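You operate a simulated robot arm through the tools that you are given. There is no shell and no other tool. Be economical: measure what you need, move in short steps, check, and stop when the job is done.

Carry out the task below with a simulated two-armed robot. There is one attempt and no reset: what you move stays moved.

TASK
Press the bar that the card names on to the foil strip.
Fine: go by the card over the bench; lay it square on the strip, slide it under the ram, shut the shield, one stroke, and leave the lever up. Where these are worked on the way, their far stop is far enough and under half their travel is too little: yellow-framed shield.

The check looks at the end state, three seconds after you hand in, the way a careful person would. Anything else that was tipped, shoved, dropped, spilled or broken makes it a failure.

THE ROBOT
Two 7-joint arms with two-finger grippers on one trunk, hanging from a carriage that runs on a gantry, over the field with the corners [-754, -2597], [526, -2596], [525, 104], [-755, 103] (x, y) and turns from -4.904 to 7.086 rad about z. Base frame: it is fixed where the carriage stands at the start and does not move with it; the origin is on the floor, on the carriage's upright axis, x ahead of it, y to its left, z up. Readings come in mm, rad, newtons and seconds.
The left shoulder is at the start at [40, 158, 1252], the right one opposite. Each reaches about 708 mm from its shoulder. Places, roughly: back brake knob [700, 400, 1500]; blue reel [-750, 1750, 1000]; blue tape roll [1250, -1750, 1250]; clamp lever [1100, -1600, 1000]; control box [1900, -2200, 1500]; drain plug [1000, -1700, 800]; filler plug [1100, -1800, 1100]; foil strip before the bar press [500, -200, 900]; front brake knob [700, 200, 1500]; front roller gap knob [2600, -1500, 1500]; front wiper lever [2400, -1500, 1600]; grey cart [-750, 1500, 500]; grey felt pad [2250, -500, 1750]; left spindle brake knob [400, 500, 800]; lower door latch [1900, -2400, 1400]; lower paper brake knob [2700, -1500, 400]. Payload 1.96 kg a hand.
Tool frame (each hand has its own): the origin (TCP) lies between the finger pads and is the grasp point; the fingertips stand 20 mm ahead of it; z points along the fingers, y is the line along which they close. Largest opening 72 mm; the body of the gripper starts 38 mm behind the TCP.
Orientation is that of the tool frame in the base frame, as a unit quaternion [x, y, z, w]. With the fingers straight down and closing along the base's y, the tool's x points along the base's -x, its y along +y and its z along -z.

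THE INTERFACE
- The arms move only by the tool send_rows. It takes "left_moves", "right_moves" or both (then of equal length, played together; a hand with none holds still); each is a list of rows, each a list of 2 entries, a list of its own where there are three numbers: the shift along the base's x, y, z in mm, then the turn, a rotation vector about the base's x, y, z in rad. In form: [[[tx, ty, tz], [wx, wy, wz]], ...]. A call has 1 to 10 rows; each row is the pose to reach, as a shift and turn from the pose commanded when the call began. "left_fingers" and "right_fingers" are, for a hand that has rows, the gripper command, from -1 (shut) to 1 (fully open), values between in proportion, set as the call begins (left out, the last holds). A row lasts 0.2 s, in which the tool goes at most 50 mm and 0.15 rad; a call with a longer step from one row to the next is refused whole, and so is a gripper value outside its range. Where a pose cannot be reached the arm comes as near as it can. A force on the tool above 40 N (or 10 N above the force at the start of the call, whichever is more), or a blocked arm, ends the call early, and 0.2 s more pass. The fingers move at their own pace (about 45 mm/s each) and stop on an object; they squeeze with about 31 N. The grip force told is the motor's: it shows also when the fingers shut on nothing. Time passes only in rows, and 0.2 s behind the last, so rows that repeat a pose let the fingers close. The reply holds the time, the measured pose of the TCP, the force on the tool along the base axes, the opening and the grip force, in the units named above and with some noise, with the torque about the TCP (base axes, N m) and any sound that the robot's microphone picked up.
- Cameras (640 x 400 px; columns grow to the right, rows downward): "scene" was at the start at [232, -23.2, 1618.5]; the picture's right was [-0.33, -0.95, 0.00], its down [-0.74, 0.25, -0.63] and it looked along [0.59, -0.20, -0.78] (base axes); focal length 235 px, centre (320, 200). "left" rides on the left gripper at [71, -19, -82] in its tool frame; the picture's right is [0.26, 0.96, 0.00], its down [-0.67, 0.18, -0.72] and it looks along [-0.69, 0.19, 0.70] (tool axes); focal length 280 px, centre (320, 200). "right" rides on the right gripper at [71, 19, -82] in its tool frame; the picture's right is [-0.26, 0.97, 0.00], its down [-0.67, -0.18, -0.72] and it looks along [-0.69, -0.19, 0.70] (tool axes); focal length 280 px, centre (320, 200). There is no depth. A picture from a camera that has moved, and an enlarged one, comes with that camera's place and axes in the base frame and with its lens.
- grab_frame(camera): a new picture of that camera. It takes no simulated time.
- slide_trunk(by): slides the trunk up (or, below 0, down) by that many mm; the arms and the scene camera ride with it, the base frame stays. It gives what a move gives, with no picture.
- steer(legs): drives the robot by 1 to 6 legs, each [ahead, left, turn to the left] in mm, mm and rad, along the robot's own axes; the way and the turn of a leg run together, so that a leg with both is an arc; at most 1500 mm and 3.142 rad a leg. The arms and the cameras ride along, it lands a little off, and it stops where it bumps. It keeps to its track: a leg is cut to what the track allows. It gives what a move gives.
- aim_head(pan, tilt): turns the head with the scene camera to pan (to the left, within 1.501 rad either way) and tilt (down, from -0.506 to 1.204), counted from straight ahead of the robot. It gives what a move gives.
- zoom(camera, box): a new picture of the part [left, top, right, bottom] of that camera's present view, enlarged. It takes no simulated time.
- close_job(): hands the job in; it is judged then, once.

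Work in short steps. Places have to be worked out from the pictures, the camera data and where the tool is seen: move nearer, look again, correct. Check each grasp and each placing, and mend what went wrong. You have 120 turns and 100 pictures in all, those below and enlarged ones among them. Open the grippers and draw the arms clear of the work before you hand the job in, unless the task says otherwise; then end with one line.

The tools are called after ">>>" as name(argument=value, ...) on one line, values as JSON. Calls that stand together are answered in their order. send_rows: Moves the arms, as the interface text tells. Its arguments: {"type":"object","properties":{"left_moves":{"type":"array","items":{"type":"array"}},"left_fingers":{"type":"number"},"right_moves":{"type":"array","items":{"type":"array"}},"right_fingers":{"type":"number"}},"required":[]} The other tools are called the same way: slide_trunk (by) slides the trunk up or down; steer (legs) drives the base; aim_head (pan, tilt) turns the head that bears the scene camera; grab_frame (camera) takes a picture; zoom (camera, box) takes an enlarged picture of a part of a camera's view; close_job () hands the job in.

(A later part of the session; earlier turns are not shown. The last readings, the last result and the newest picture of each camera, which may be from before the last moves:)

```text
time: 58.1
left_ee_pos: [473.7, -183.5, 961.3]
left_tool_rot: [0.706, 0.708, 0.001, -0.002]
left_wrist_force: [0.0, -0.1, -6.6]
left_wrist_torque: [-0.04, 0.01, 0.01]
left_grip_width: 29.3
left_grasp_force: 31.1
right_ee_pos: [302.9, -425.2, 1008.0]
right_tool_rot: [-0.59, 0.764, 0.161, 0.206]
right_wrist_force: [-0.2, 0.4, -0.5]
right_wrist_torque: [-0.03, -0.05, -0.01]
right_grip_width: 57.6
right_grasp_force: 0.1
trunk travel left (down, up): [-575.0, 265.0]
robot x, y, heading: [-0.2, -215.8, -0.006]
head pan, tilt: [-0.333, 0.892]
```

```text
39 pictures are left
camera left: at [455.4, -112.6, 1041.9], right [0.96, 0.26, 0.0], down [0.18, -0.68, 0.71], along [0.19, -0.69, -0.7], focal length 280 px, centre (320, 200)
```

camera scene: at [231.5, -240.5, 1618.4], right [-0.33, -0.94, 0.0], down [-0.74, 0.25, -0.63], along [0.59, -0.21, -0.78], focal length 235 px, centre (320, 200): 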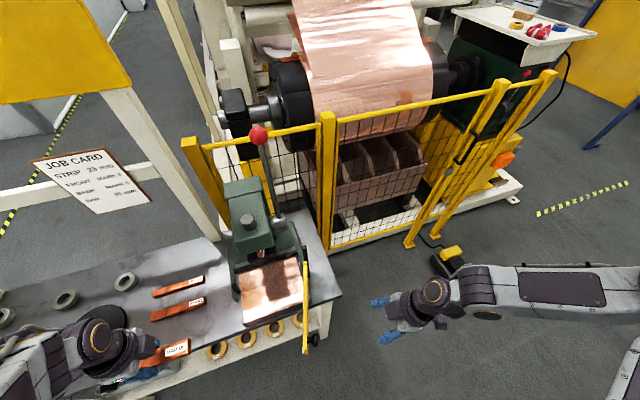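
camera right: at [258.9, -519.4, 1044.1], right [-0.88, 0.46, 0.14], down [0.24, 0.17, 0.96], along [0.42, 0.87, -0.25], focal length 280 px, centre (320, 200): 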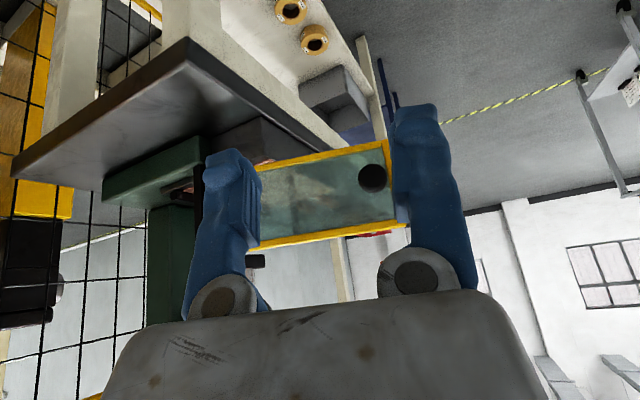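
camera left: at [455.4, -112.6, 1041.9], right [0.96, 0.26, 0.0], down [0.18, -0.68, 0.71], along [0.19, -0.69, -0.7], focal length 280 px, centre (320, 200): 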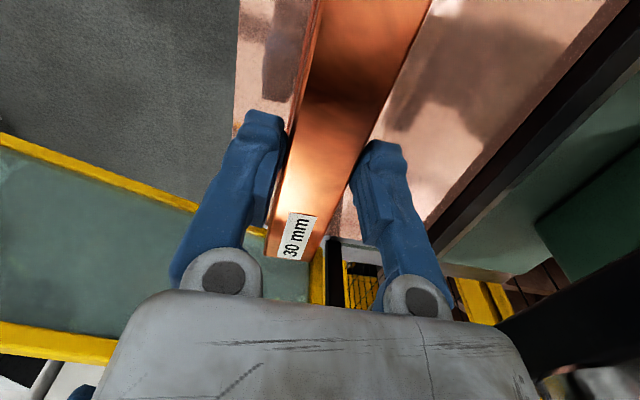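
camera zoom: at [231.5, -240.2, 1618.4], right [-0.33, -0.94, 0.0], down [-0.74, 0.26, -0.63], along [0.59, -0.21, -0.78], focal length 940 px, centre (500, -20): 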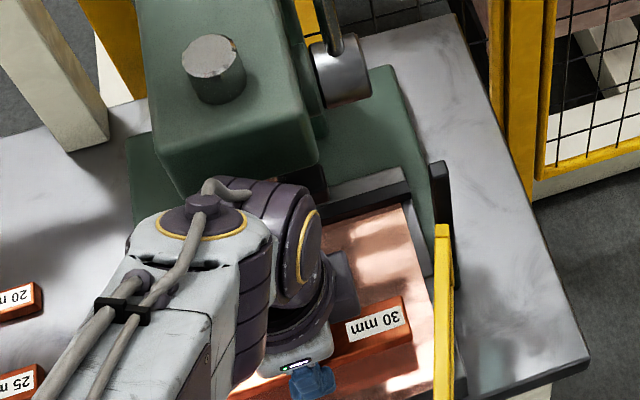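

Bar and rail look parallel; the rail's front is at x≈572–578. I lower the bar to the foil.

>>> send_rows(left_moves=[[[0, 0, -12], [0, 0, 0]], [[0, 0, -22], [0, 0, 0]], [[0, 0, -25], [0, 0, 0]], [[0, 0, -27], [0, 0, 0]], [[0, 0, -27], [0, 0, 0]]])

```text
time: 59.3
left_ee_pos: [473.9, -181.4, 934.6]
left_tool_rot: [0.706, 0.708, 0.001, 0.0]
left_wrist_force: [-13.0, 0.2, 32.3]
left_wrist_torque: [0.01, 0.23, 0.0]
left_grip_width: 29.7
left_grasp_force: 31.1
right_ee_pos: [303.6, -423.9, 1010.2]
right_tool_rot: [-0.59, 0.764, 0.161, 0.206]
right_wrist_force: [0.6, -0.1, -0.9]
right_wrist_torque: [0.0, 0.03, -0.01]
right_grip_width: 57.5
right_grasp_force: 0.0
trunk travel left (down, up): [-575.0, 265.0]
robot x, y, heading: [-0.5, -219.8, -0.0]
head pan, tilt: [-0.333, 0.892]
```

Contact. I ease up and open the fingers.

>>> send_rows(left_moves=[[[0, 0, 2.5], [0, 0, 0]], [[0, 0, 2.5], [0, 0, 0]], [[0, 0, 3.5], [0, 0, 0]], [[0, 0, 3.5], [0, 0, 0]]], left_fingers=0.2)

>>> zoom(camera="left", box=[180, 0, 500, 280])

```text
time: 60.3
left_ee_pos: [474.3, -182.4, 937.7]
left_tool_rot: [0.707, 0.708, 0.0, 0.0]
left_wrist_force: [-0.4, -0.2, 0.3]
left_wrist_torque: [0.01, 0.01, 0.02]
left_grip_width: 43.1
left_grasp_force: 0.2
right_ee_pos: [303.2, -422.8, 1009.3]
right_tool_rot: [-0.59, 0.763, 0.162, 0.207]
right_wrist_force: [0.7, -0.6, -0.9]
right_wrist_torque: [0.03, 0.01, -0.02]
right_grip_width: 57.7
right_grasp_force: 0.1
trunk travel left (down, up): [-575.0, 265.0]
robot x, y, heading: [-3.3, -217.5, -0.002]
head pan, tilt: [-0.333, 0.892]
```

```text
1.43 times, centred on (340, 140) of left
camera zoom: at [456.5, -112.2, 1018.8], right [0.96, 0.26, 0.0], down [0.18, -0.68, 0.71], along [0.19, -0.69, -0.7], focal length 401 px, centre (291, 286)
```

zoom: 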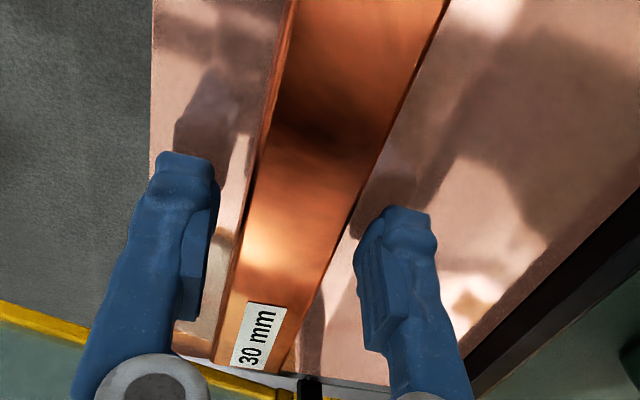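

Released and square. I raise the left hand and swing it clear, turning it back to yaw 0.

>>> send_rows(left_moves=[[[-5, 0, 35], [0, 0, 0]], [[-15, 0, 80], [0, 0, 0]], [[-35, 10, 115], [0, 0, 0]], [[-60, 40, 125], [0, 0, 0]], [[-80, 80, 125], [0, 0, 0]], [[-90, 120, 125], [0, 0, 0]], [[-100, 160, 125], [0, 0, 0]], [[-100, 180, 125], [0, 0, 0]]])

>>> send_rows(left_moves=[[[-5, 0, 0], [0, 0, 0.15]], [[-10, 0, 0], [0, 0, 0.3]], [[-15, 0, 0], [0, 0, 0.45]], [[-20, 0, 0], [0, 0, 0.6]], [[-25, -5, 0], [0, 0, 0.75]], [[-30, -15, 0], [0, 0, 0.9]], [[-35, -25, 0], [0, 0, 1.05]], [[-35, -35, 0], [0, 0, 1.2]], [[-35, -45, 0], [0, 0, 1.35]], [[-35, -55, 0], [0, 0, 1.5]]], left_fingers=1)

```text
time: 62.1
left_ee_pos: [373.8, -2.0, 1063.1]
left_tool_rot: [0.707, 0.708, 0.001, -0.001]
left_wrist_force: [0.1, 0.3, -0.6]
left_wrist_torque: [-0.03, 0.0, 0.0]
left_grip_width: 43.4
left_grasp_force: 0.1
right_ee_pos: [304.2, -423.8, 1008.4]
right_tool_rot: [-0.591, 0.763, 0.162, 0.206]
right_wrist_force: [-0.2, -0.4, -0.1]
right_wrist_torque: [0.0, 0.01, -0.01]
right_grip_width: 57.6
right_grasp_force: 0.0
trunk travel left (down, up): [-575.0, 265.0]
robot x, y, heading: [-1.8, -216.4, 0.0]
head pan, tilt: [-0.333, 0.892]
```

```text
time: 64.3
left_ee_pos: [340.0, -57.1, 1062.8]
left_tool_rot: [0.034, 0.999, 0.0, -0.001]
left_wrist_force: [0.2, -0.3, -0.2]
left_wrist_torque: [0.02, -0.01, -0.03]
left_grip_width: 72.0
left_grasp_force: 0.0
right_ee_pos: [304.6, -424.2, 1009.2]
right_tool_rot: [-0.59, 0.763, 0.162, 0.207]
right_wrist_force: [0.7, 0.8, 0.2]
right_wrist_torque: [0.01, 0.03, 0.0]
right_grip_width: 57.3
right_grasp_force: 0.1
trunk travel left (down, up): [-575.0, 265.0]
robot x, y, heading: [0.4, -215.9, -0.001]
head pan, tilt: [-0.333, 0.892]
```

I now pitch the left fingers forward 0.5 rad, wide open, and stage in front of the bar.

>>> send_rows(left_moves=[[[15, -25, 0], [-0.004, -0.12, 0.02]], [[30, -50, -10], [-0.008, -0.24, 0.04]], [[45, -80, -30], [-0.013, -0.37, 0.06]], [[60, -110, -60], [-0.0175, -0.5, 0.07]], [[72, -125, -88], [-0.0175, -0.5, 0.07]], [[72, -125, -88], [-0.0175, -0.5, 0.07]]])

>>> grab_frame(camera="left")

```text
time: 65.7
left_ee_pos: [412.0, -182.0, 975.8]
left_tool_rot: [-0.001, 0.969, 0.0, 0.247]
left_wrist_force: [-0.4, -0.2, -0.7]
left_wrist_torque: [0.03, 0.03, -0.02]
left_grip_width: 71.6
left_grasp_force: 0.0
right_ee_pos: [304.7, -423.5, 1009.3]
right_tool_rot: [-0.591, 0.763, 0.161, 0.206]
right_wrist_force: [0.1, -0.9, 0.1]
right_wrist_torque: [-0.01, 0.0, 0.01]
right_grip_width: 57.6
right_grasp_force: 0.1
trunk travel left (down, up): [-575.0, 265.0]
robot x, y, heading: [1.6, -218.5, -0.001]
head pan, tilt: [-0.333, 0.892]
```

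```text
37 pictures are left
camera left: at [311.7, -202.6, 1012.1], right [-0.23, 0.96, -0.13], down [0.25, 0.18, 0.95], along [0.94, 0.19, -0.28], focal length 280 px, centre (320, 200)
```

left: 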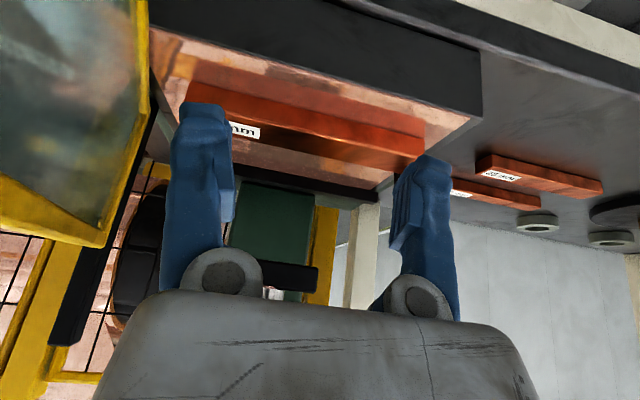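

Both fingertips face the bar's front squarely. I lower to mid-bar height and approach.

>>> send_rows(left_moves=[[[10, 0, -20], [0, 0, 0]], [[14, 0, -36], [0, 0, 0]], [[14, 0, -40.5], [0, 0, 0]], [[22, 0, -40.5], [0, 0, 0]], [[30, 0, -40.5], [0, 0, 0]]])

>>> grab_frame(camera="left")

```text
time: 66.9
left_ee_pos: [441.1, -182.7, 934.7]
left_tool_rot: [-0.002, 0.969, -0.001, 0.246]
left_wrist_force: [0.1, 0.1, 0.6]
left_wrist_torque: [0.01, -0.01, -0.01]
left_grip_width: 72.0
left_grasp_force: 0.1
right_ee_pos: [303.8, -424.2, 1008.9]
right_tool_rot: [-0.591, 0.762, 0.163, 0.207]
right_wrist_force: [0.0, -0.2, 0.5]
right_wrist_torque: [0.0, 0.0, 0.01]
right_grip_width: 57.7
right_grasp_force: 0.1
trunk travel left (down, up): [-575.0, 265.0]
robot x, y, heading: [-0.3, -218.4, -0.002]
head pan, tilt: [-0.333, 0.892]
```

```text
36 pictures are left
camera left: at [342.0, -202.5, 971.5], right [-0.23, 0.96, -0.13], down [0.25, 0.18, 0.95], along [0.94, 0.19, -0.28], focal length 280 px, centre (320, 200)
```

left: 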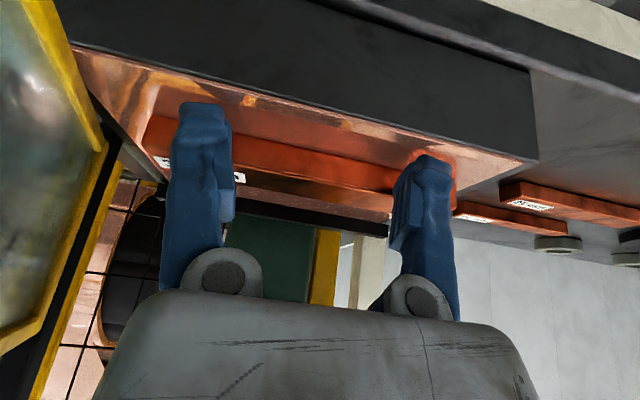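

About to touch. I push the bar +x steadily, 70 mm.

>>> send_rows(left_moves=[[[6, 0, 0], [0, 0, 0]], [[14, 0, 0], [0, 0, 0]], [[22, 0, 0], [0, 0, 0]], [[30, 0, 0], [0, 0, 0]], [[38, 0, 0], [0, 0, 0]], [[46, 0, 0], [0, 0, 0]], [[54, 0, 0], [0, 0, 0]], [[62, 0, 0], [0, 0, 0]], [[70, 0, 0], [0, 0, 0]], [[70, 0, 0], [0, 0, 0]]])

>>> grab_frame(camera="left")

>>> zoom(camera="scene", box=[205, 205, 335, 290])

```text
time: 69.1
left_ee_pos: [512.0, -182.4, 935.3]
left_tool_rot: [-0.001, 0.969, -0.001, 0.246]
left_wrist_force: [-0.8, 0.2, 0.7]
left_wrist_torque: [-0.01, 0.01, 0.01]
left_grip_width: 72.2
left_grasp_force: 0.1
right_ee_pos: [303.4, -423.4, 1009.2]
right_tool_rot: [-0.591, 0.763, 0.162, 0.207]
right_wrist_force: [1.2, 0.4, -0.7]
right_wrist_torque: [-0.01, 0.0, -0.02]
right_grip_width: 57.6
right_grasp_force: 0.0
trunk travel left (down, up): [-575.0, 265.0]
robot x, y, heading: [-0.7, -215.0, 0.001]
head pan, tilt: [-0.333, 0.892]
```

```text
35 pictures are left
camera left: at [411.9, -202.3, 971.7], right [-0.23, 0.96, -0.13], down [0.25, 0.18, 0.95], along [0.94, 0.19, -0.28], focal length 280 px, centre (320, 200)
```

left: 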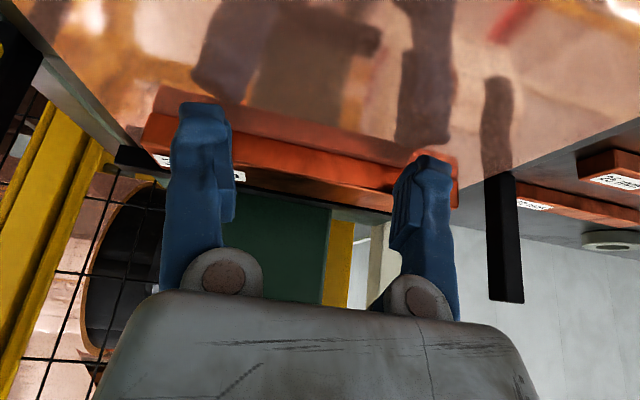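

```text
4.71 times, centred on (270, 248) of scene
camera zoom: at [231.6, -240.2, 1618.5], right [-0.33, -0.94, 0.0], down [-0.74, 0.26, -0.63], along [0.59, -0.21, -0.78], focal length 1106 px, centre (555, -24)
```

zoom: 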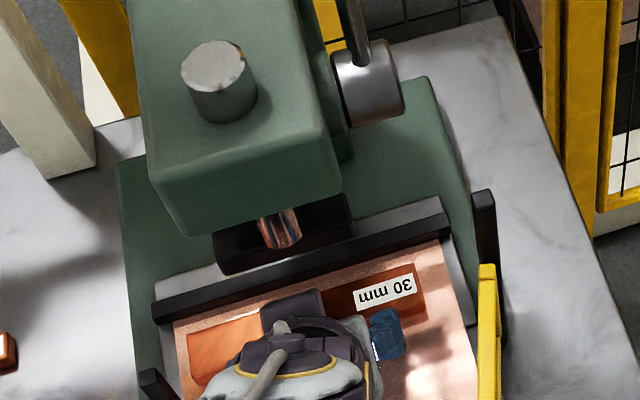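

The bar slides square; a gap remains to the rail. I push on slowly until it meets the stop.

>>> send_rows(left_moves=[[[4, 0, 0], [0, 0, 0]], [[8, 0, 0], [0, 0, 0]], [[11, 0, 0], [0, 0, 0]], [[14, 0, 0], [0, 0, 0]], [[17, 0, 0], [0, 0, 0]], [[17, 0, 0], [0, 0, 0]]])

>>> zoom(camera="scene", box=[205, 205, 335, 290])

>>> grab_frame(camera="left")

```text
time: 70.5
left_ee_pos: [528.6, -181.9, 935.2]
left_tool_rot: [-0.002, 0.969, 0.0, 0.246]
left_wrist_force: [-2.0, 0.2, 0.6]
left_wrist_torque: [-0.01, 0.01, 0.01]
left_grip_width: 72.1
left_grasp_force: 0.1
right_ee_pos: [302.8, -423.3, 1009.1]
right_tool_rot: [-0.591, 0.763, 0.162, 0.206]
right_wrist_force: [-0.6, 0.6, -0.3]
right_wrist_torque: [-0.01, -0.01, 0.0]
right_grip_width: 57.6
right_grasp_force: 0.0
trunk travel left (down, up): [-575.0, 265.0]
robot x, y, heading: [-4.0, -215.7, -0.001]
head pan, tilt: [-0.333, 0.892]
```

```text
4.71 times, centred on (270, 248) of scene
camera zoom: at [231.6, -240.2, 1618.4], right [-0.33, -0.94, 0.0], down [-0.74, 0.26, -0.63], along [0.59, -0.21, -0.78], focal length 1106 px, centre (555, -24)
```

zoom: 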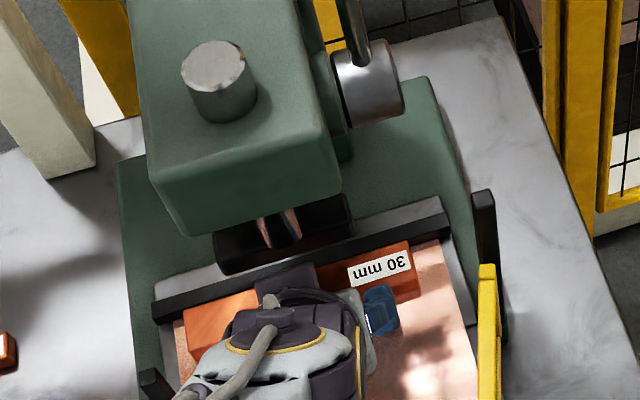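

```text
32 pictures are left
camera left: at [428.9, -202.3, 971.6], right [-0.23, 0.96, -0.13], down [0.25, 0.18, 0.95], along [0.94, 0.19, -0.28], focal length 280 px, centre (320, 200)
```

left: 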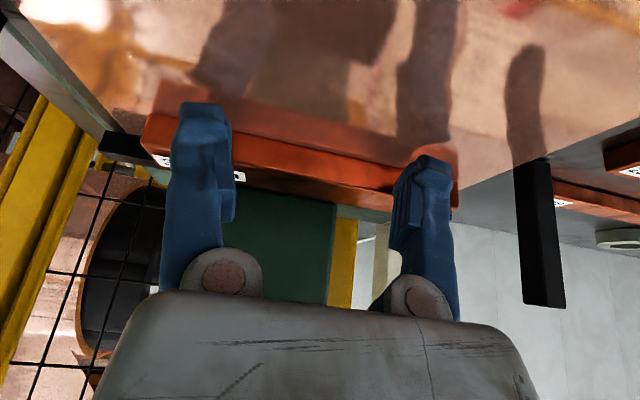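

Nearly there; creeping on until the stop pushes back.

>>> send_rows(left_moves=[[[2, 0, 0], [0, 0, 0]], [[4, 0, 0], [0, 0, 0]], [[5.5, 0, 0], [0, 0, 0]], [[7, 0, 0], [0, 0, 0]], [[8.5, 0, 0], [0, 0, 0]], [[10, 0, 0], [0, 0, 0]], [[10, 0, 0], [0, 0, 0]]])

>>> zoom(camera="scene", box=[205, 205, 335, 290])

```text
time: 71.9
left_ee_pos: [530.3, -182.9, 930.0]
left_tool_rot: [0.001, 0.971, -0.001, 0.24]
left_wrist_force: [-20.4, 2.1, 6.3]
left_wrist_torque: [0.2, 0.05, 0.03]
left_grip_width: 71.8
left_grasp_force: 0.1
right_ee_pos: [299.3, -423.1, 1006.9]
right_tool_rot: [-0.59, 0.764, 0.163, 0.205]
right_wrist_force: [0.2, -1.1, -0.1]
right_wrist_torque: [-0.01, -0.02, -0.01]
right_grip_width: 57.9
right_grasp_force: 0.1
trunk travel left (down, up): [-575.0, 265.0]
robot x, y, heading: [1.3, -214.7, -0.001]
head pan, tilt: [-0.333, 0.892]
stopped in row 6 (left hand): the force on the tool passed its limit at 42 N (the readings are from after the stop); the commanded pose is now the measured one
```

```text
4.71 times, centred on (270, 248) of scene
camera zoom: at [229.2, -239.9, 1617.7], right [-0.33, -0.94, 0.0], down [-0.74, 0.25, -0.63], along [0.59, -0.21, -0.78], focal length 1106 px, centre (555, -24)
```

zoom: 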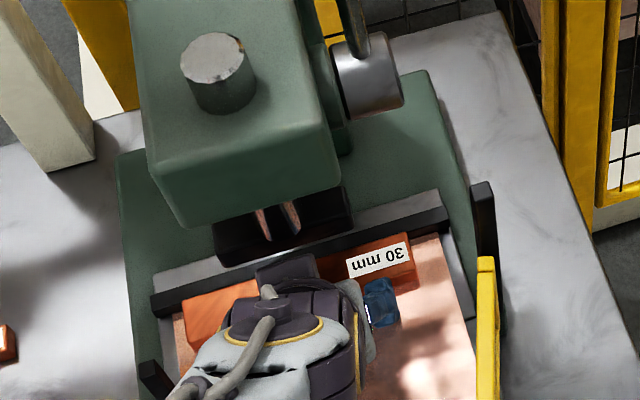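

The stop answered with 42 N; the bar is home against the rail. I back the left hand straight out, then up.

>>> send_rows(left_moves=[[[-12, 0, 3], [0, 0, 0]], [[-40, 0, 8], [0, 0, 0]], [[-85, 0, 30], [0, 0, 0]], [[-125, 0, 60], [0, 0, 0]], [[-150, 30, 90], [0, 0, 0]], [[-165, 70, 110], [0, 0, 0]], [[-175, 115, 125], [0, 0, 0]], [[-180, 160, 130], [0, 0, 0]], [[-180, 205, 130], [0, 0, 0]]])

>>> zoom(camera="scene", box=[205, 205, 335, 290])

```text
time: 73.9
left_ee_pos: [356.3, 24.5, 1063.9]
left_tool_rot: [0.0, 0.97, -0.001, 0.245]
left_wrist_force: [0.3, 1.5, 0.3]
left_wrist_torque: [0.01, 0.01, 0.01]
left_grip_width: 71.9
left_grasp_force: 0.0
right_ee_pos: [303.2, -424.8, 1008.9]
right_tool_rot: [-0.59, 0.763, 0.161, 0.206]
right_wrist_force: [-0.6, 0.1, 0.7]
right_wrist_torque: [-0.03, -0.02, 0.02]
right_grip_width: 57.8
right_grasp_force: 0.0
trunk travel left (down, up): [-575.0, 265.0]
robot x, y, heading: [-1.4, -215.6, -0.007]
head pan, tilt: [-0.333, 0.892]
```

```text
4.71 times, centred on (270, 248) of scene
camera zoom: at [231.3, -240.0, 1618.5], right [-0.33, -0.94, 0.0], down [-0.74, 0.26, -0.63], along [0.59, -0.21, -0.78], focal length 1106 px, centre (555, -24)
```

zoom: 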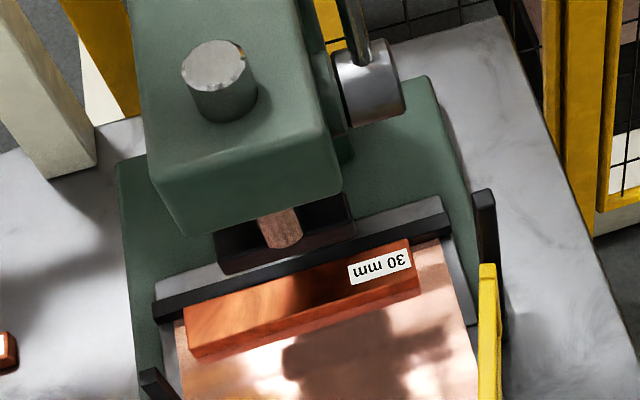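

The bar is snug against the rail and centred under the ram. Next I close the door: the right hand returns to the knob along its retreat path.

>>> send_rows(right_moves=[[[0, 45, -10], [0, 0, 0]], [[5, 90, -25], [0, 0, 0]], [[12, 120, -38], [0, 0, 0]], [[18, 145, -47], [0, 0, 0]], [[20, 158, -50], [0, 0, 0]], [[20, 158, -50], [0, 0, 0]]], right_fingers=0.6)

>>> grab_frame(camera="right")

```text
time: 75.3
left_ee_pos: [358.1, 21.8, 1063.4]
left_tool_rot: [-0.001, 0.969, 0.0, 0.245]
left_wrist_force: [-0.6, 0.2, -0.1]
left_wrist_torque: [0.01, -0.01, 0.02]
left_grip_width: 72.1
left_grasp_force: 0.1
right_ee_pos: [321.8, -264.9, 958.1]
right_tool_rot: [-0.591, 0.763, 0.162, 0.206]
right_wrist_force: [-1.1, -0.4, 0.3]
right_wrist_torque: [0.0, -0.01, 0.01]
right_grip_width: 57.6
right_grasp_force: 0.0
trunk travel left (down, up): [-575.0, 265.0]
robot x, y, heading: [2.0, -215.5, -0.002]
head pan, tilt: [-0.333, 0.892]
```

```text
29 pictures are left
camera right: at [278.8, -360.5, 993.3], right [-0.88, 0.46, 0.14], down [0.24, 0.17, 0.96], along [0.42, 0.87, -0.25], focal length 280 px, centre (320, 200)
```

right: 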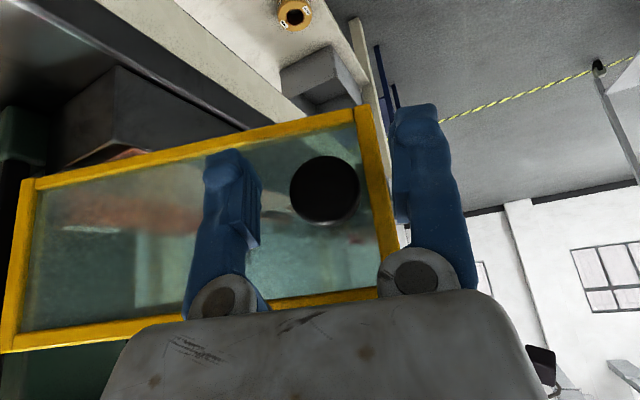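

The knob lies between the fingers. I grip it and then run the arc in reverse (fitted hinge ≈[504, −295], radius 185).

>>> send_rows(right_moves=[[[0, 0, 0], [0, 0, 0]], [[0, 0, 0], [0, 0, 0]], [[0, 0, 0], [0, 0, 0]], [[0, 0, 0], [0, 0, 0]]], right_fingers=-1)

>>> send_rows(right_moves=[[[5.5, 23.3, 0], [0, 0, -0.13]], [[14.1, 45.8, 0], [0, 0, -0.26]], [[25.5, 66.9, 0], [0, 0, -0.39]], [[39.5, 86.5, 0], [0, 0, -0.52]], [[56, 103.9, 0], [0, 0, -0.65]], [[74.5, 119.2, 0], [0, 0, -0.78]], [[94.9, 131.9, 0], [0, 0, -0.91]], [[116.8, 141.8, 0], [0, 0, -1.04]], [[139.7, 148.8, 0], [0, 0, -1.17]], [[158, 152.2, 0], [0, 0, -1.27]]])

>>> zoom(camera="scene", box=[195, 205, 355, 305])

```text
time: 76.3
left_ee_pos: [355.3, 23.3, 1062.4]
left_tool_rot: [-0.001, 0.97, 0.0, 0.244]
left_wrist_force: [0.6, -0.1, -0.7]
left_wrist_torque: [-0.04, -0.02, 0.0]
left_grip_width: 72.1
left_grasp_force: 0.0
right_ee_pos: [321.3, -265.9, 957.8]
right_tool_rot: [-0.591, 0.763, 0.162, 0.206]
right_wrist_force: [-2.7, 2.1, -1.7]
right_wrist_torque: [0.01, 0.0, 0.09]
right_grip_width: 20.7
right_grasp_force: 39.1
trunk travel left (down, up): [-575.0, 265.0]
robot x, y, heading: [1.3, -217.9, 0.006]
head pan, tilt: [-0.333, 0.892]
```

```text
time: 78.5
left_ee_pos: [356.5, 24.1, 1064.0]
left_tool_rot: [-0.001, 0.97, 0.0, 0.243]
left_wrist_force: [-0.7, 0.5, -0.1]
left_wrist_torque: [-0.01, -0.01, 0.0]
left_grip_width: 71.8
left_grasp_force: 0.1
right_ee_pos: [478.7, -111.4, 957.7]
right_tool_rot: [-0.024, 0.965, 0.008, 0.261]
right_wrist_force: [-4.2, 6.0, -5.3]
right_wrist_torque: [-0.08, -1.38, 0.11]
right_grip_width: 20.9
right_grasp_force: 39.7
trunk travel left (down, up): [-575.0, 265.0]
robot x, y, heading: [0.5, -216.8, -0.001]
head pan, tilt: [-0.333, 0.892]
```

```text
4.00 times, centred on (275, 255) of scene
camera zoom: at [230.9, -239.4, 1618.8], right [-0.33, -0.94, 0.0], down [-0.74, 0.26, -0.63], along [0.59, -0.2, -0.78], focal length 940 px, centre (500, -20)
```

zoom: 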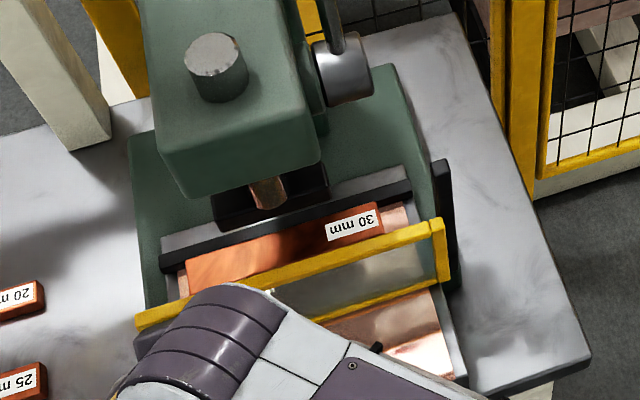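

The door is practically shut. I press the last few millimetres to its stop.

>>> send_rows(right_moves=[[[3, 0, 0], [0, 0, -0.02]], [[5, 0, 0], [0, 0, -0.04]], [[7, 0, 0], [0, 0, -0.04]], [[9, 0, 0], [0, 0, -0.04]], [[9, 0, 0], [0, 0, -0.04]]])

```text
time: 79.7
left_ee_pos: [351.0, 24.2, 1061.8]
left_tool_rot: [-0.001, 0.97, 0.001, 0.242]
left_wrist_force: [0.3, -1.0, -0.4]
left_wrist_torque: [0.04, 0.03, -0.02]
left_grip_width: 71.7
left_grasp_force: 0.1
right_ee_pos: [483.7, -112.2, 956.8]
right_tool_rot: [-0.004, 0.966, 0.004, 0.259]
right_wrist_force: [-31.9, 9.1, -1.2]
right_wrist_torque: [-0.06, 0.15, 0.06]
right_grip_width: 19.2
right_grasp_force: 40.3
trunk travel left (down, up): [-575.0, 265.0]
robot x, y, heading: [-3.6, -218.7, -0.001]
head pan, tilt: [-0.333, 0.892]
```

Firm against the stop (32 N). I release the knob in place and back away.

>>> send_rows(right_moves=[[[-1, 0, 0], [0, 0, 0]], [[-1, 0, 0], [0, 0, 0]], [[-1, 0, 0], [0, 0, 0]], [[-25, 0, 8], [0, 0, 0]], [[-60, 0, 30], [0, 0, 0]], [[-95, -20, 60], [0, 0, 0]], [[-105, -60, 85], [0, 0, 0]], [[-105, -105, 95], [0, 0, 0]]], right_fingers=0.7)

>>> grab_frame(camera="scene")

>>> zoom(camera="scene", box=[195, 205, 355, 305])

>>> zoom(camera="scene", box=[220, 110, 320, 250])

```text
refused: row 6 steps farther than a row can; nothing moved
```

```text
27 pictures are left
camera scene: at [228.3, -239.2, 1617.3], right [-0.33, -0.94, 0.0], down [-0.74, 0.26, -0.62], along [0.59, -0.2, -0.78], focal length 235 px, centre (320, 200)
```

scene: 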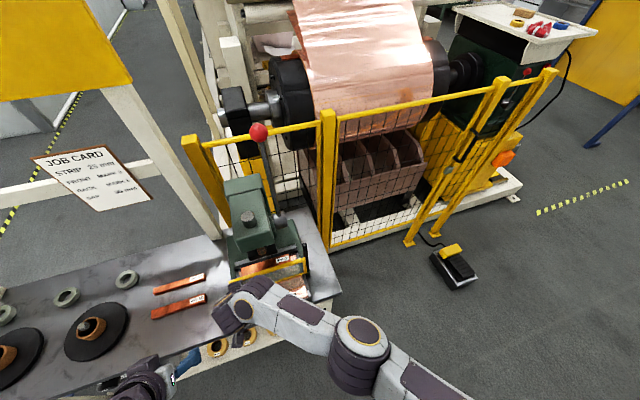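

```text
4.00 times, centred on (275, 255) of scene
camera zoom: at [228.3, -239.2, 1617.3], right [-0.33, -0.94, 0.0], down [-0.74, 0.26, -0.62], along [0.59, -0.2, -0.78], focal length 940 px, centre (500, -20)
```

zoom: 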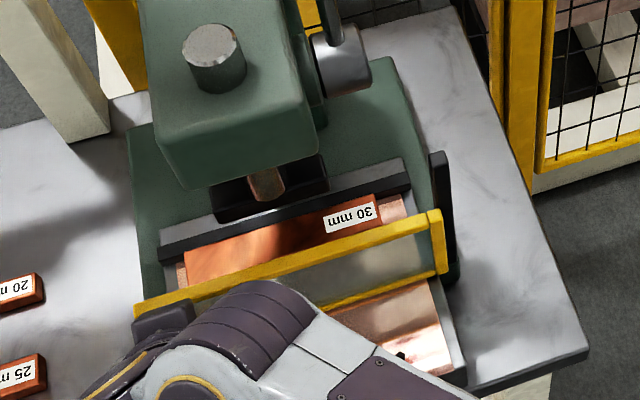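

```text
2.86 times, centred on (270, 180) of scene
camera zoom: at [228.3, -239.2, 1617.3], right [-0.33, -0.94, 0.0], down [-0.74, 0.26, -0.62], along [0.59, -0.2, -0.78], focal length 672 px, centre (463, 257)
```

zoom: 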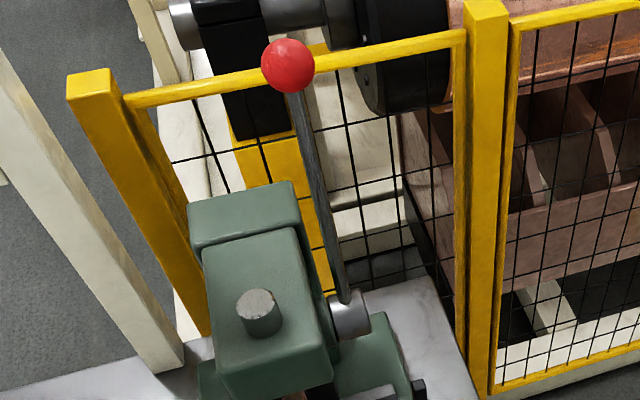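

Refused for a long step; I repeat with shorter steps.

>>> send_rows(right_moves=[[[-1, 0, 0], [0, 0, 0]], [[-1, 0, 0], [0, 0, 0]], [[-1, 0, 0], [0, 0, 0]], [[-25, 0, 8], [0, 0, 0]], [[-55, 0, 28], [0, 0, 0]], [[-85, -10, 55], [0, 0, 0]], [[-100, -40, 80], [0, 0, 0]], [[-105, -80, 95], [0, 0, 0]], [[-105, -125, 95], [0, 0, 0]]], right_fingers=0.7)

>>> zoom(camera="scene", box=[195, 205, 355, 305])

>>> grab_frame(camera="right")

```text
time: 81.7
left_ee_pos: [356.1, 21.9, 1063.2]
left_tool_rot: [0.0, 0.97, -0.002, 0.245]
left_wrist_force: [-0.3, 0.7, 0.1]
left_wrist_torque: [0.01, -0.03, -0.04]
left_grip_width: 71.9
left_grasp_force: 0.1
right_ee_pos: [384.7, -238.6, 1055.4]
right_tool_rot: [-0.003, 0.965, 0.002, 0.261]
right_wrist_force: [0.4, -0.2, -0.3]
right_wrist_torque: [-0.02, -0.01, -0.02]
right_grip_width: 61.1
right_grasp_force: 0.0
trunk travel left (down, up): [-575.0, 265.0]
robot x, y, heading: [1.7, -217.6, -0.006]
head pan, tilt: [-0.333, 0.892]
```

```text
4.00 times, centred on (275, 255) of scene
camera zoom: at [231.4, -240.4, 1618.5], right [-0.33, -0.94, 0.0], down [-0.74, 0.25, -0.63], along [0.59, -0.21, -0.78], focal length 940 px, centre (500, -20)
```

zoom: 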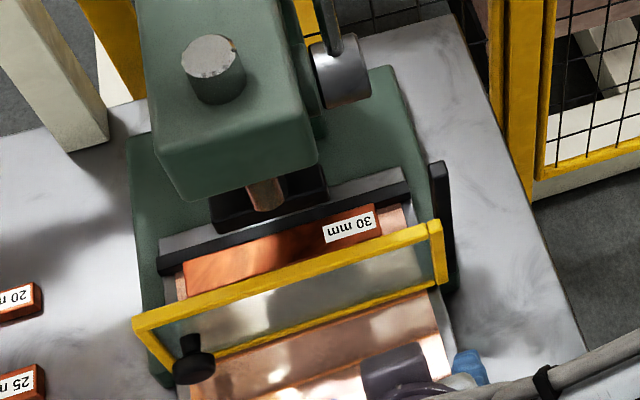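

```text
23 pictures are left
camera right: at [282.5, -220.8, 1090.2], right [0.22, 0.97, 0.14], down [0.22, -0.18, 0.96], along [0.95, -0.18, -0.25], focal length 280 px, centre (320, 200)
```

right: 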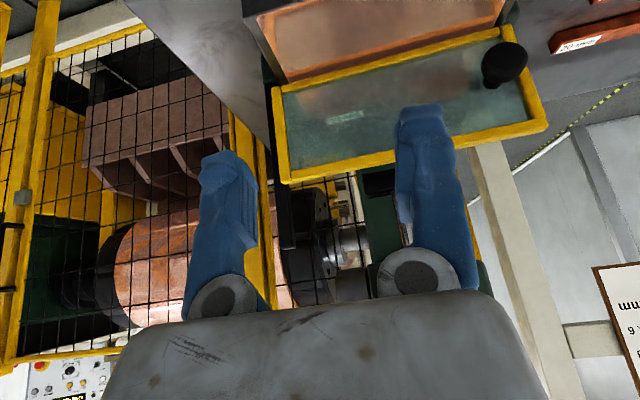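

Shield shut, bar in place. The lever: triangulated hub ≈[572, −254, 1121], red ball ≈[607, −252, 1361], so it should pull toward me and down. I raise the right hand in front of the ball with fingers levelled forward.

>>> send_rows(right_moves=[[[0, -2, 44], [0, -0.12, 0]], [[5, -4, 88], [0, -0.24, 0]], [[12, -6, 132], [0, -0.36, 0]], [[20, -8, 176], [0, -0.48, 0]], [[30, -10, 220], [0, -0.6, 0]], [[45, -12, 262], [0, -0.72, 0]], [[70, -13, 295], [0, -0.84, 0]], [[100, -13, 305], [0, -0.9, 0]], [[100, -13, 305], [0, -0.9, 0]]], right_fingers=1)

>>> grab_frame(camera="right")

>>> grab_frame(camera="scene")

```text
time: 83.7
left_ee_pos: [357.4, 22.3, 1062.9]
left_tool_rot: [-0.001, 0.969, 0.0, 0.245]
left_wrist_force: [0.2, 0.2, 0.1]
left_wrist_torque: [0.0, 0.01, -0.04]
left_grip_width: 71.8
left_grasp_force: 0.1
right_ee_pos: [486.1, -252.1, 1359.4]
right_tool_rot: [-0.003, 0.755, 0.0, 0.656]
right_wrist_force: [-0.9, 0.3, -0.2]
right_wrist_torque: [0.0, 0.02, -0.01]
right_grip_width: 72.2
right_grasp_force: 0.0
trunk travel left (down, up): [-575.0, 265.0]
robot x, y, heading: [-0.6, -215.1, 0.008]
head pan, tilt: [-0.333, 0.892]
```

```text
22 pictures are left
camera right: at [395.1, -234.0, 1300.5], right [0.03, 0.97, 0.26], down [-0.61, -0.18, 0.77], along [0.79, -0.18, 0.59], focal length 280 px, centre (320, 200)
```

right: 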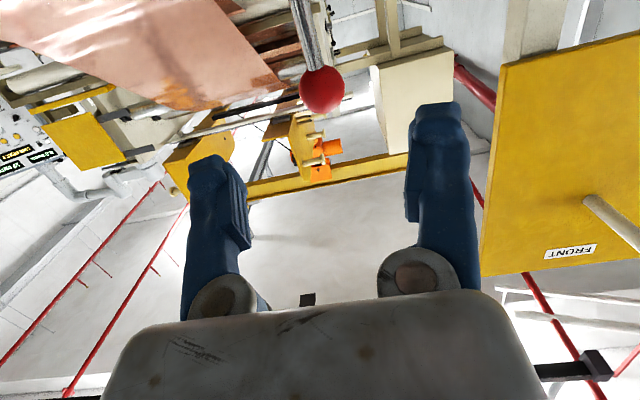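

```text
21 pictures are left
camera scene: at [231.4, -240.2, 1618.5], right [-0.33, -0.94, 0.0], down [-0.74, 0.26, -0.63], along [0.59, -0.21, -0.78], focal length 235 px, centre (320, 200)
```

scene: 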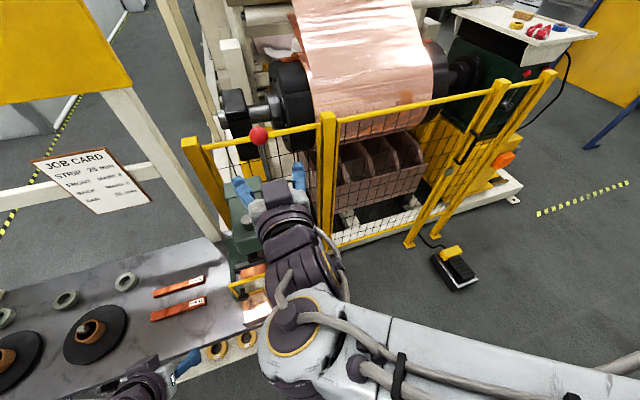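

The ball is confirmed at ≈[607, −255, 1361], straight ahead of the fingers. I advance onto it.

>>> send_rows(right_moves=[[[40, -1, 1], [0, 0, 0]], [[80, -2, 2], [0, 0, 0]], [[105, -3, 2], [0, 0, 0]], [[119, -3, 2], [0, 0, 0]], [[119, -3, 2], [0, 0, 0]]])

>>> grab_frame(camera="right")

```text
time: 84.9
left_ee_pos: [357.9, 22.8, 1063.0]
left_tool_rot: [-0.001, 0.97, -0.001, 0.245]
left_wrist_force: [-0.5, 0.4, 0.0]
left_wrist_torque: [0.03, 0.01, 0.01]
left_grip_width: 71.9
left_grasp_force: 0.0
right_ee_pos: [604.4, -254.4, 1362.4]
right_tool_rot: [-0.004, 0.755, 0.001, 0.656]
right_wrist_force: [1.4, -0.1, 0.6]
right_wrist_torque: [-0.01, -0.01, 0.01]
right_grip_width: 71.9
right_grasp_force: 0.1
trunk travel left (down, up): [-575.0, 265.0]
robot x, y, heading: [-1.4, -219.5, -0.002]
head pan, tilt: [-0.333, 0.892]
```

```text
20 pictures are left
camera right: at [513.5, -236.8, 1302.6], right [0.03, 0.97, 0.26], down [-0.61, -0.18, 0.77], along [0.79, -0.18, 0.59], focal length 280 px, centre (320, 200)
```

right: 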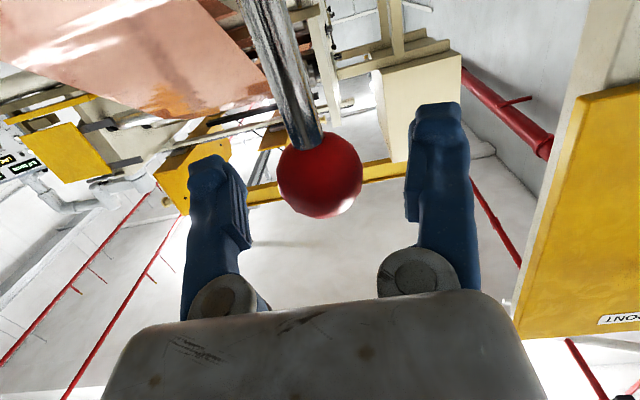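

The ball is centred between the fingers. I close on it.

>>> send_rows(right_moves=[[[0, 0, 0], [0, 0, 0]], [[0, 0, 0], [0, 0, 0]], [[0, 0, 0], [0, 0, 0]], [[0, 0, 0], [0, 0, 0]]], right_fingers=-1)

```text
time: 85.9
left_ee_pos: [356.9, 23.2, 1062.9]
left_tool_rot: [-0.001, 0.97, 0.0, 0.244]
left_wrist_force: [0.0, -0.1, 0.1]
left_wrist_torque: [0.0, 0.0, -0.04]
left_grip_width: 71.9
left_grasp_force: 0.1
right_ee_pos: [604.5, -255.3, 1361.4]
right_tool_rot: [-0.004, 0.755, 0.001, 0.656]
right_wrist_force: [0.8, 2.8, -0.5]
right_wrist_torque: [-0.03, -0.13, 0.02]
right_grip_width: 28.8
right_grasp_force: 35.1
trunk travel left (down, up): [-575.0, 265.0]
robot x, y, heading: [-2.5, -218.1, -0.002]
head pan, tilt: [-0.333, 0.892]
```

Ball gripped (29 mm). I pull it along the arc toward me, first 0.48 rad, watching the force.

>>> send_rows(right_moves=[[[-14.5, 0, 1.5], [0, 0, 0]], [[-28.9, 0, 2.3], [0, 0, 0]], [[-57.9, 0, 1], [0, 0, 0]], [[-86.5, 0, -3.7], [0, 0, 0]], [[-114.4, 0, -11.8], [0, 0, 0]], [[-114.4, 0, -11.8], [0, 0, 0]]])

>>> zoom(camera="scene", box=[195, 110, 355, 290])

```text
time: 87.3
left_ee_pos: [356.8, 23.2, 1064.1]
left_tool_rot: [0.0, 0.97, -0.001, 0.244]
left_wrist_force: [-0.5, -0.7, 0.2]
left_wrist_torque: [0.01, 0.01, 0.02]
left_grip_width: 71.9
left_grasp_force: 0.1
right_ee_pos: [488.9, -254.6, 1349.2]
right_tool_rot: [-0.004, 0.755, 0.002, 0.656]
right_wrist_force: [7.0, 5.1, -4.6]
right_wrist_torque: [0.03, -1.16, 0.05]
right_grip_width: 29.2
right_grasp_force: 39.8
trunk travel left (down, up): [-575.0, 265.0]
robot x, y, heading: [0.8, -219.4, -0.002]
head pan, tilt: [-0.333, 0.892]
```

```text
2.22 times, centred on (275, 200) of scene
camera zoom: at [231.7, -239.9, 1618.6], right [-0.33, -0.94, 0.0], down [-0.74, 0.26, -0.63], along [0.59, -0.21, -0.78], focal length 522 px, centre (420, 200)
```

zoom: 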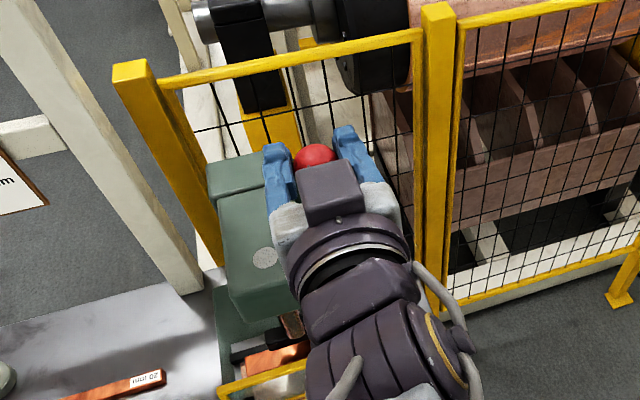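

The lever comes freely. I continue the arc, pitching the hand downward with it.

>>> send_rows(right_moves=[[[-26.7, 0, -11.5], [0, 0.1, 0]], [[-51.8, 0, -26], [0, 0.2, 0]], [[-75.1, 0, -43.3], [0, 0.3, 0]], [[-96, 0, -63.4], [0, 0.4, 0]], [[-114.5, 0, -85.8], [0, 0.5, 0]], [[-114.5, 0, -85.8], [0, 0.5, 0]]])

>>> zoom(camera="scene", box=[175, 160, 355, 330])

```text
time: 88.7
left_ee_pos: [360.3, 22.2, 1063.0]
left_tool_rot: [-0.001, 0.969, -0.001, 0.245]
left_wrist_force: [-0.4, 0.1, -0.8]
left_wrist_torque: [0.0, 0.0, 0.03]
left_grip_width: 72.2
left_grasp_force: 0.2
right_ee_pos: [378.4, -254.4, 1263.2]
right_tool_rot: [-0.004, 0.894, 0.002, 0.449]
right_wrist_force: [23.8, 1.2, -10.4]
right_wrist_torque: [0.05, -1.34, -0.08]
right_grip_width: 29.4
right_grasp_force: 40.0
trunk travel left (down, up): [-575.0, 265.0]
robot x, y, heading: [1.5, -216.7, -0.003]
head pan, tilt: [-0.333, 0.892]
```

```text
2.35 times, centred on (265, 245) of scene
camera zoom: at [233.0, -240.1, 1618.9], right [-0.33, -0.94, 0.0], down [-0.73, 0.26, -0.63], along [0.59, -0.21, -0.78], focal length 553 px, centre (449, 94)
```

zoom: 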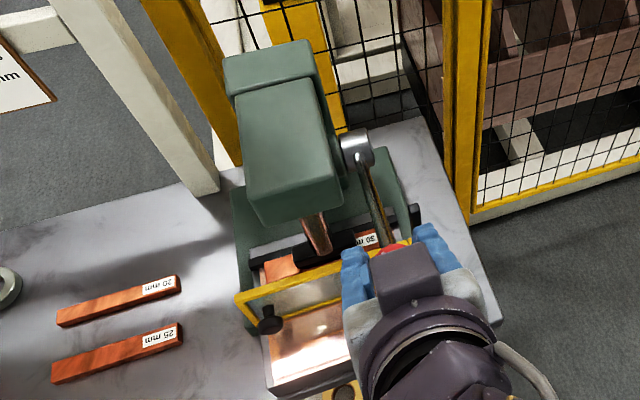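

The ram is coming down over the bar. I carry on along the arc with a slightly smaller radius until it bottoms.

>>> send_rows(right_moves=[[[-5, 0, -13], [0, 0.05, 0]], [[-12, 0, -27], [0, 0.1, 0]], [[-18, 0, -40], [0, 0.15, 0]], [[-24.7, 0, -52.5], [0, 0.2, 0]], [[-29, 0, -66], [0, 0.25, 0]], [[-33.8, 0, -79], [0, 0.3, 0]], [[-33.8, 0, -79], [0, 0.3, 0]]])

>>> zoom(camera="scene", box=[205, 200, 325, 300])

```text
time: 90.3
left_ee_pos: [358.0, 22.1, 1063.4]
left_tool_rot: [0.0, 0.97, -0.001, 0.245]
left_wrist_force: [0.4, 0.4, 0.4]
left_wrist_torque: [0.0, -0.02, 0.06]
left_grip_width: 72.1
left_grasp_force: 0.0
right_ee_pos: [342.7, -253.8, 1183.1]
right_tool_rot: [-0.004, 0.951, 0.003, 0.31]
right_wrist_force: [6.6, -0.2, 2.5]
right_wrist_torque: [0.11, -1.33, -0.07]
right_grip_width: 27.9
right_grasp_force: 40.0
trunk travel left (down, up): [-575.0, 265.0]
robot x, y, heading: [1.5, -214.3, 0.0]
head pan, tilt: [-0.333, 0.892]
```

```text
4.00 times, centred on (265, 250) of scene
camera zoom: at [232.1, -240.2, 1618.6], right [-0.33, -0.94, 0.0], down [-0.73, 0.26, -0.63], along [0.59, -0.21, -0.78], focal length 940 px, centre (540, 0)
```

zoom: 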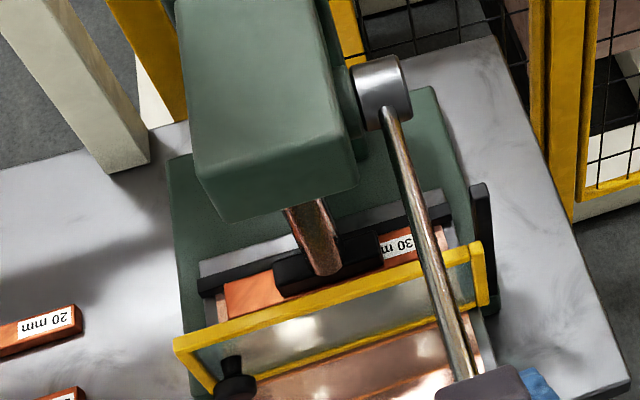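

The ram plate is nearly on the bar, well over it. I finish the stroke until it resists.

>>> send_rows(right_moves=[[[-2.2, 0, -11], [0, 0.03, 0]], [[-4.2, 0, -21.8], [0, 0.06, 0]], [[-6, 0, -33.5], [0, 0.1, 0]], [[-7.1, 0, -45.3], [0, 0.13, 0]], [[-7.5, 0, -57], [0, 0.16, 0]], [[-7.6, 0, -69], [0, 0.2, 0]], [[-7, 0, -81], [0, 0.2, 0]]])

>>> zoom(camera="scene", box=[205, 200, 325, 300])

```text
time: 91.9
left_ee_pos: [355.6, 23.2, 1062.8]
left_tool_rot: [-0.001, 0.97, -0.002, 0.244]
left_wrist_force: [-0.7, -0.6, 0.4]
left_wrist_torque: [-0.01, 0.02, -0.02]
left_grip_width: 71.9
left_grasp_force: 0.0
right_ee_pos: [333.3, -254.6, 1103.7]
right_tool_rot: [-0.003, 0.977, 0.003, 0.212]
right_wrist_force: [-8.8, 2.5, 6.7]
right_wrist_torque: [-0.05, -1.74, 0.03]
right_grip_width: 26.0
right_grasp_force: 40.0
trunk travel left (down, up): [-575.0, 265.0]
robot x, y, heading: [0.0, -218.2, 0.003]
head pan, tilt: [-0.333, 0.892]
```

```text
4.00 times, centred on (265, 250) of scene
camera zoom: at [230.9, -240.0, 1618.3], right [-0.33, -0.94, 0.0], down [-0.74, 0.26, -0.63], along [0.59, -0.21, -0.78], focal length 940 px, centre (540, 0)
```

zoom: 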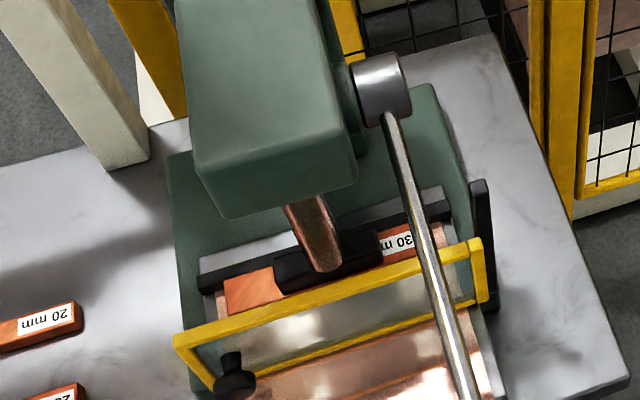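

Grip width is narrowing, so the ball may be slipping; I look with the right camera.

>>> grab_frame(camera="right")

>>> zoom(camera="scene", box=[230, 240, 350, 360])

```text
15 pictures are left
camera right: at [234.9, -236.4, 1148.0], right [0.23, 0.97, 0.11], down [0.32, -0.18, 0.93], along [0.92, -0.18, -0.35], focal length 280 px, centre (320, 200)
```

right: 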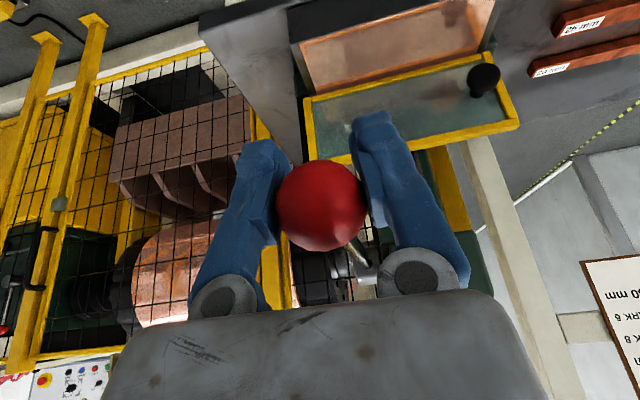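

```text
3.33 times, centred on (290, 300) of scene
camera zoom: at [230.9, -240.0, 1618.3], right [-0.33, -0.94, 0.0], down [-0.74, 0.26, -0.63], along [0.59, -0.21, -0.78], focal length 783 px, centre (420, -133)
```

zoom: 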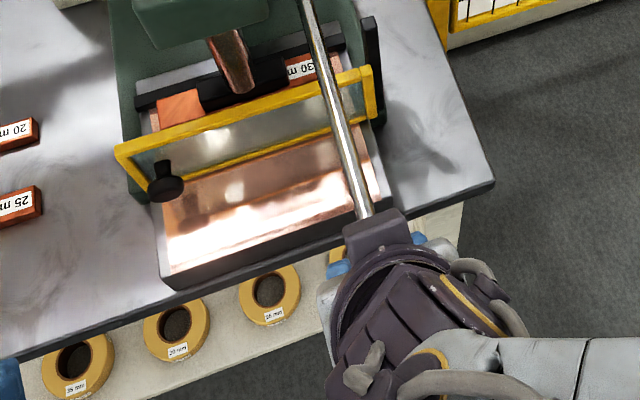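

The ball has slid ~10 mm toward the palm — the lever is about horizontal and resisting. I press on down so the palm bears on it, to be sure it reaches its stop.

>>> send_rows(right_moves=[[[0, 0, -4], [0, 0, 0]], [[0, 0, -8], [0, 0, 0]], [[1, 0, -12], [0, 0, 0]], [[2, 0, -16], [0, 0, 0]], [[2, 0, -20], [0, 0, 0]], [[2, 0, -20], [0, 0, 0]]])

>>> grab_frame(camera="right")

>>> zoom(camera="scene", box=[205, 200, 325, 300])

```text
time: 92.3
left_ee_pos: [356.2, 21.3, 1062.5]
left_tool_rot: [-0.001, 0.97, -0.001, 0.245]
left_wrist_force: [-0.4, -0.3, -0.8]
left_wrist_torque: [-0.02, -0.01, -0.01]
left_grip_width: 72.1
left_grasp_force: 0.1
right_ee_pos: [333.0, -254.8, 1100.7]
right_tool_rot: [-0.003, 0.977, 0.004, 0.213]
right_wrist_force: [-10.3, -3.9, 24.8]
right_wrist_torque: [-0.02, 1.23, 0.06]
right_grip_width: 25.9
right_grasp_force: 40.3
trunk travel left (down, up): [-575.0, 265.0]
robot x, y, heading: [-2.1, -216.6, -0.001]
head pan, tilt: [-0.333, 0.892]
stopped in row 2 (right hand): the force on the tool passed its limit at 41 N (the readings are from after the stop); the commanded pose is now the measured one
```

```text
13 pictures are left
camera right: at [235.2, -236.4, 1145.7], right [0.23, 0.97, 0.12], down [0.32, -0.19, 0.93], along [0.92, -0.18, -0.35], focal length 280 px, centre (320, 200)
```

right: 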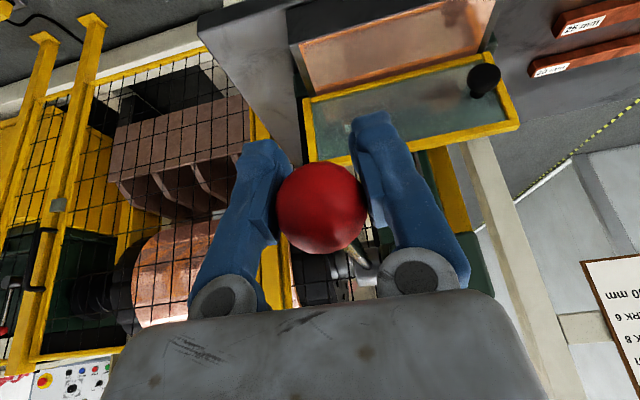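

```text
4.00 times, centred on (265, 250) of scene
camera zoom: at [230.6, -240.7, 1618.6], right [-0.33, -0.94, 0.0], down [-0.74, 0.25, -0.63], along [0.59, -0.21, -0.78], focal length 940 px, centre (540, 0)
```

zoom: 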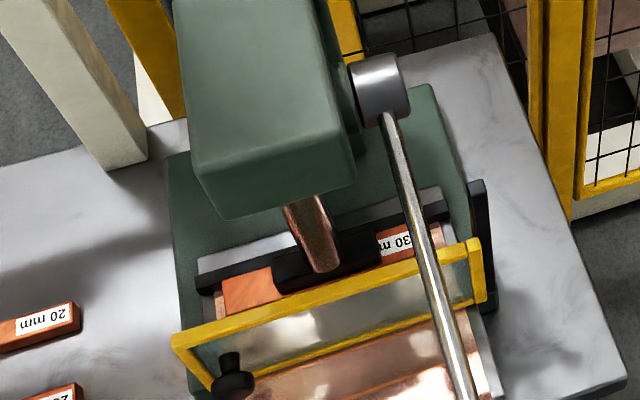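

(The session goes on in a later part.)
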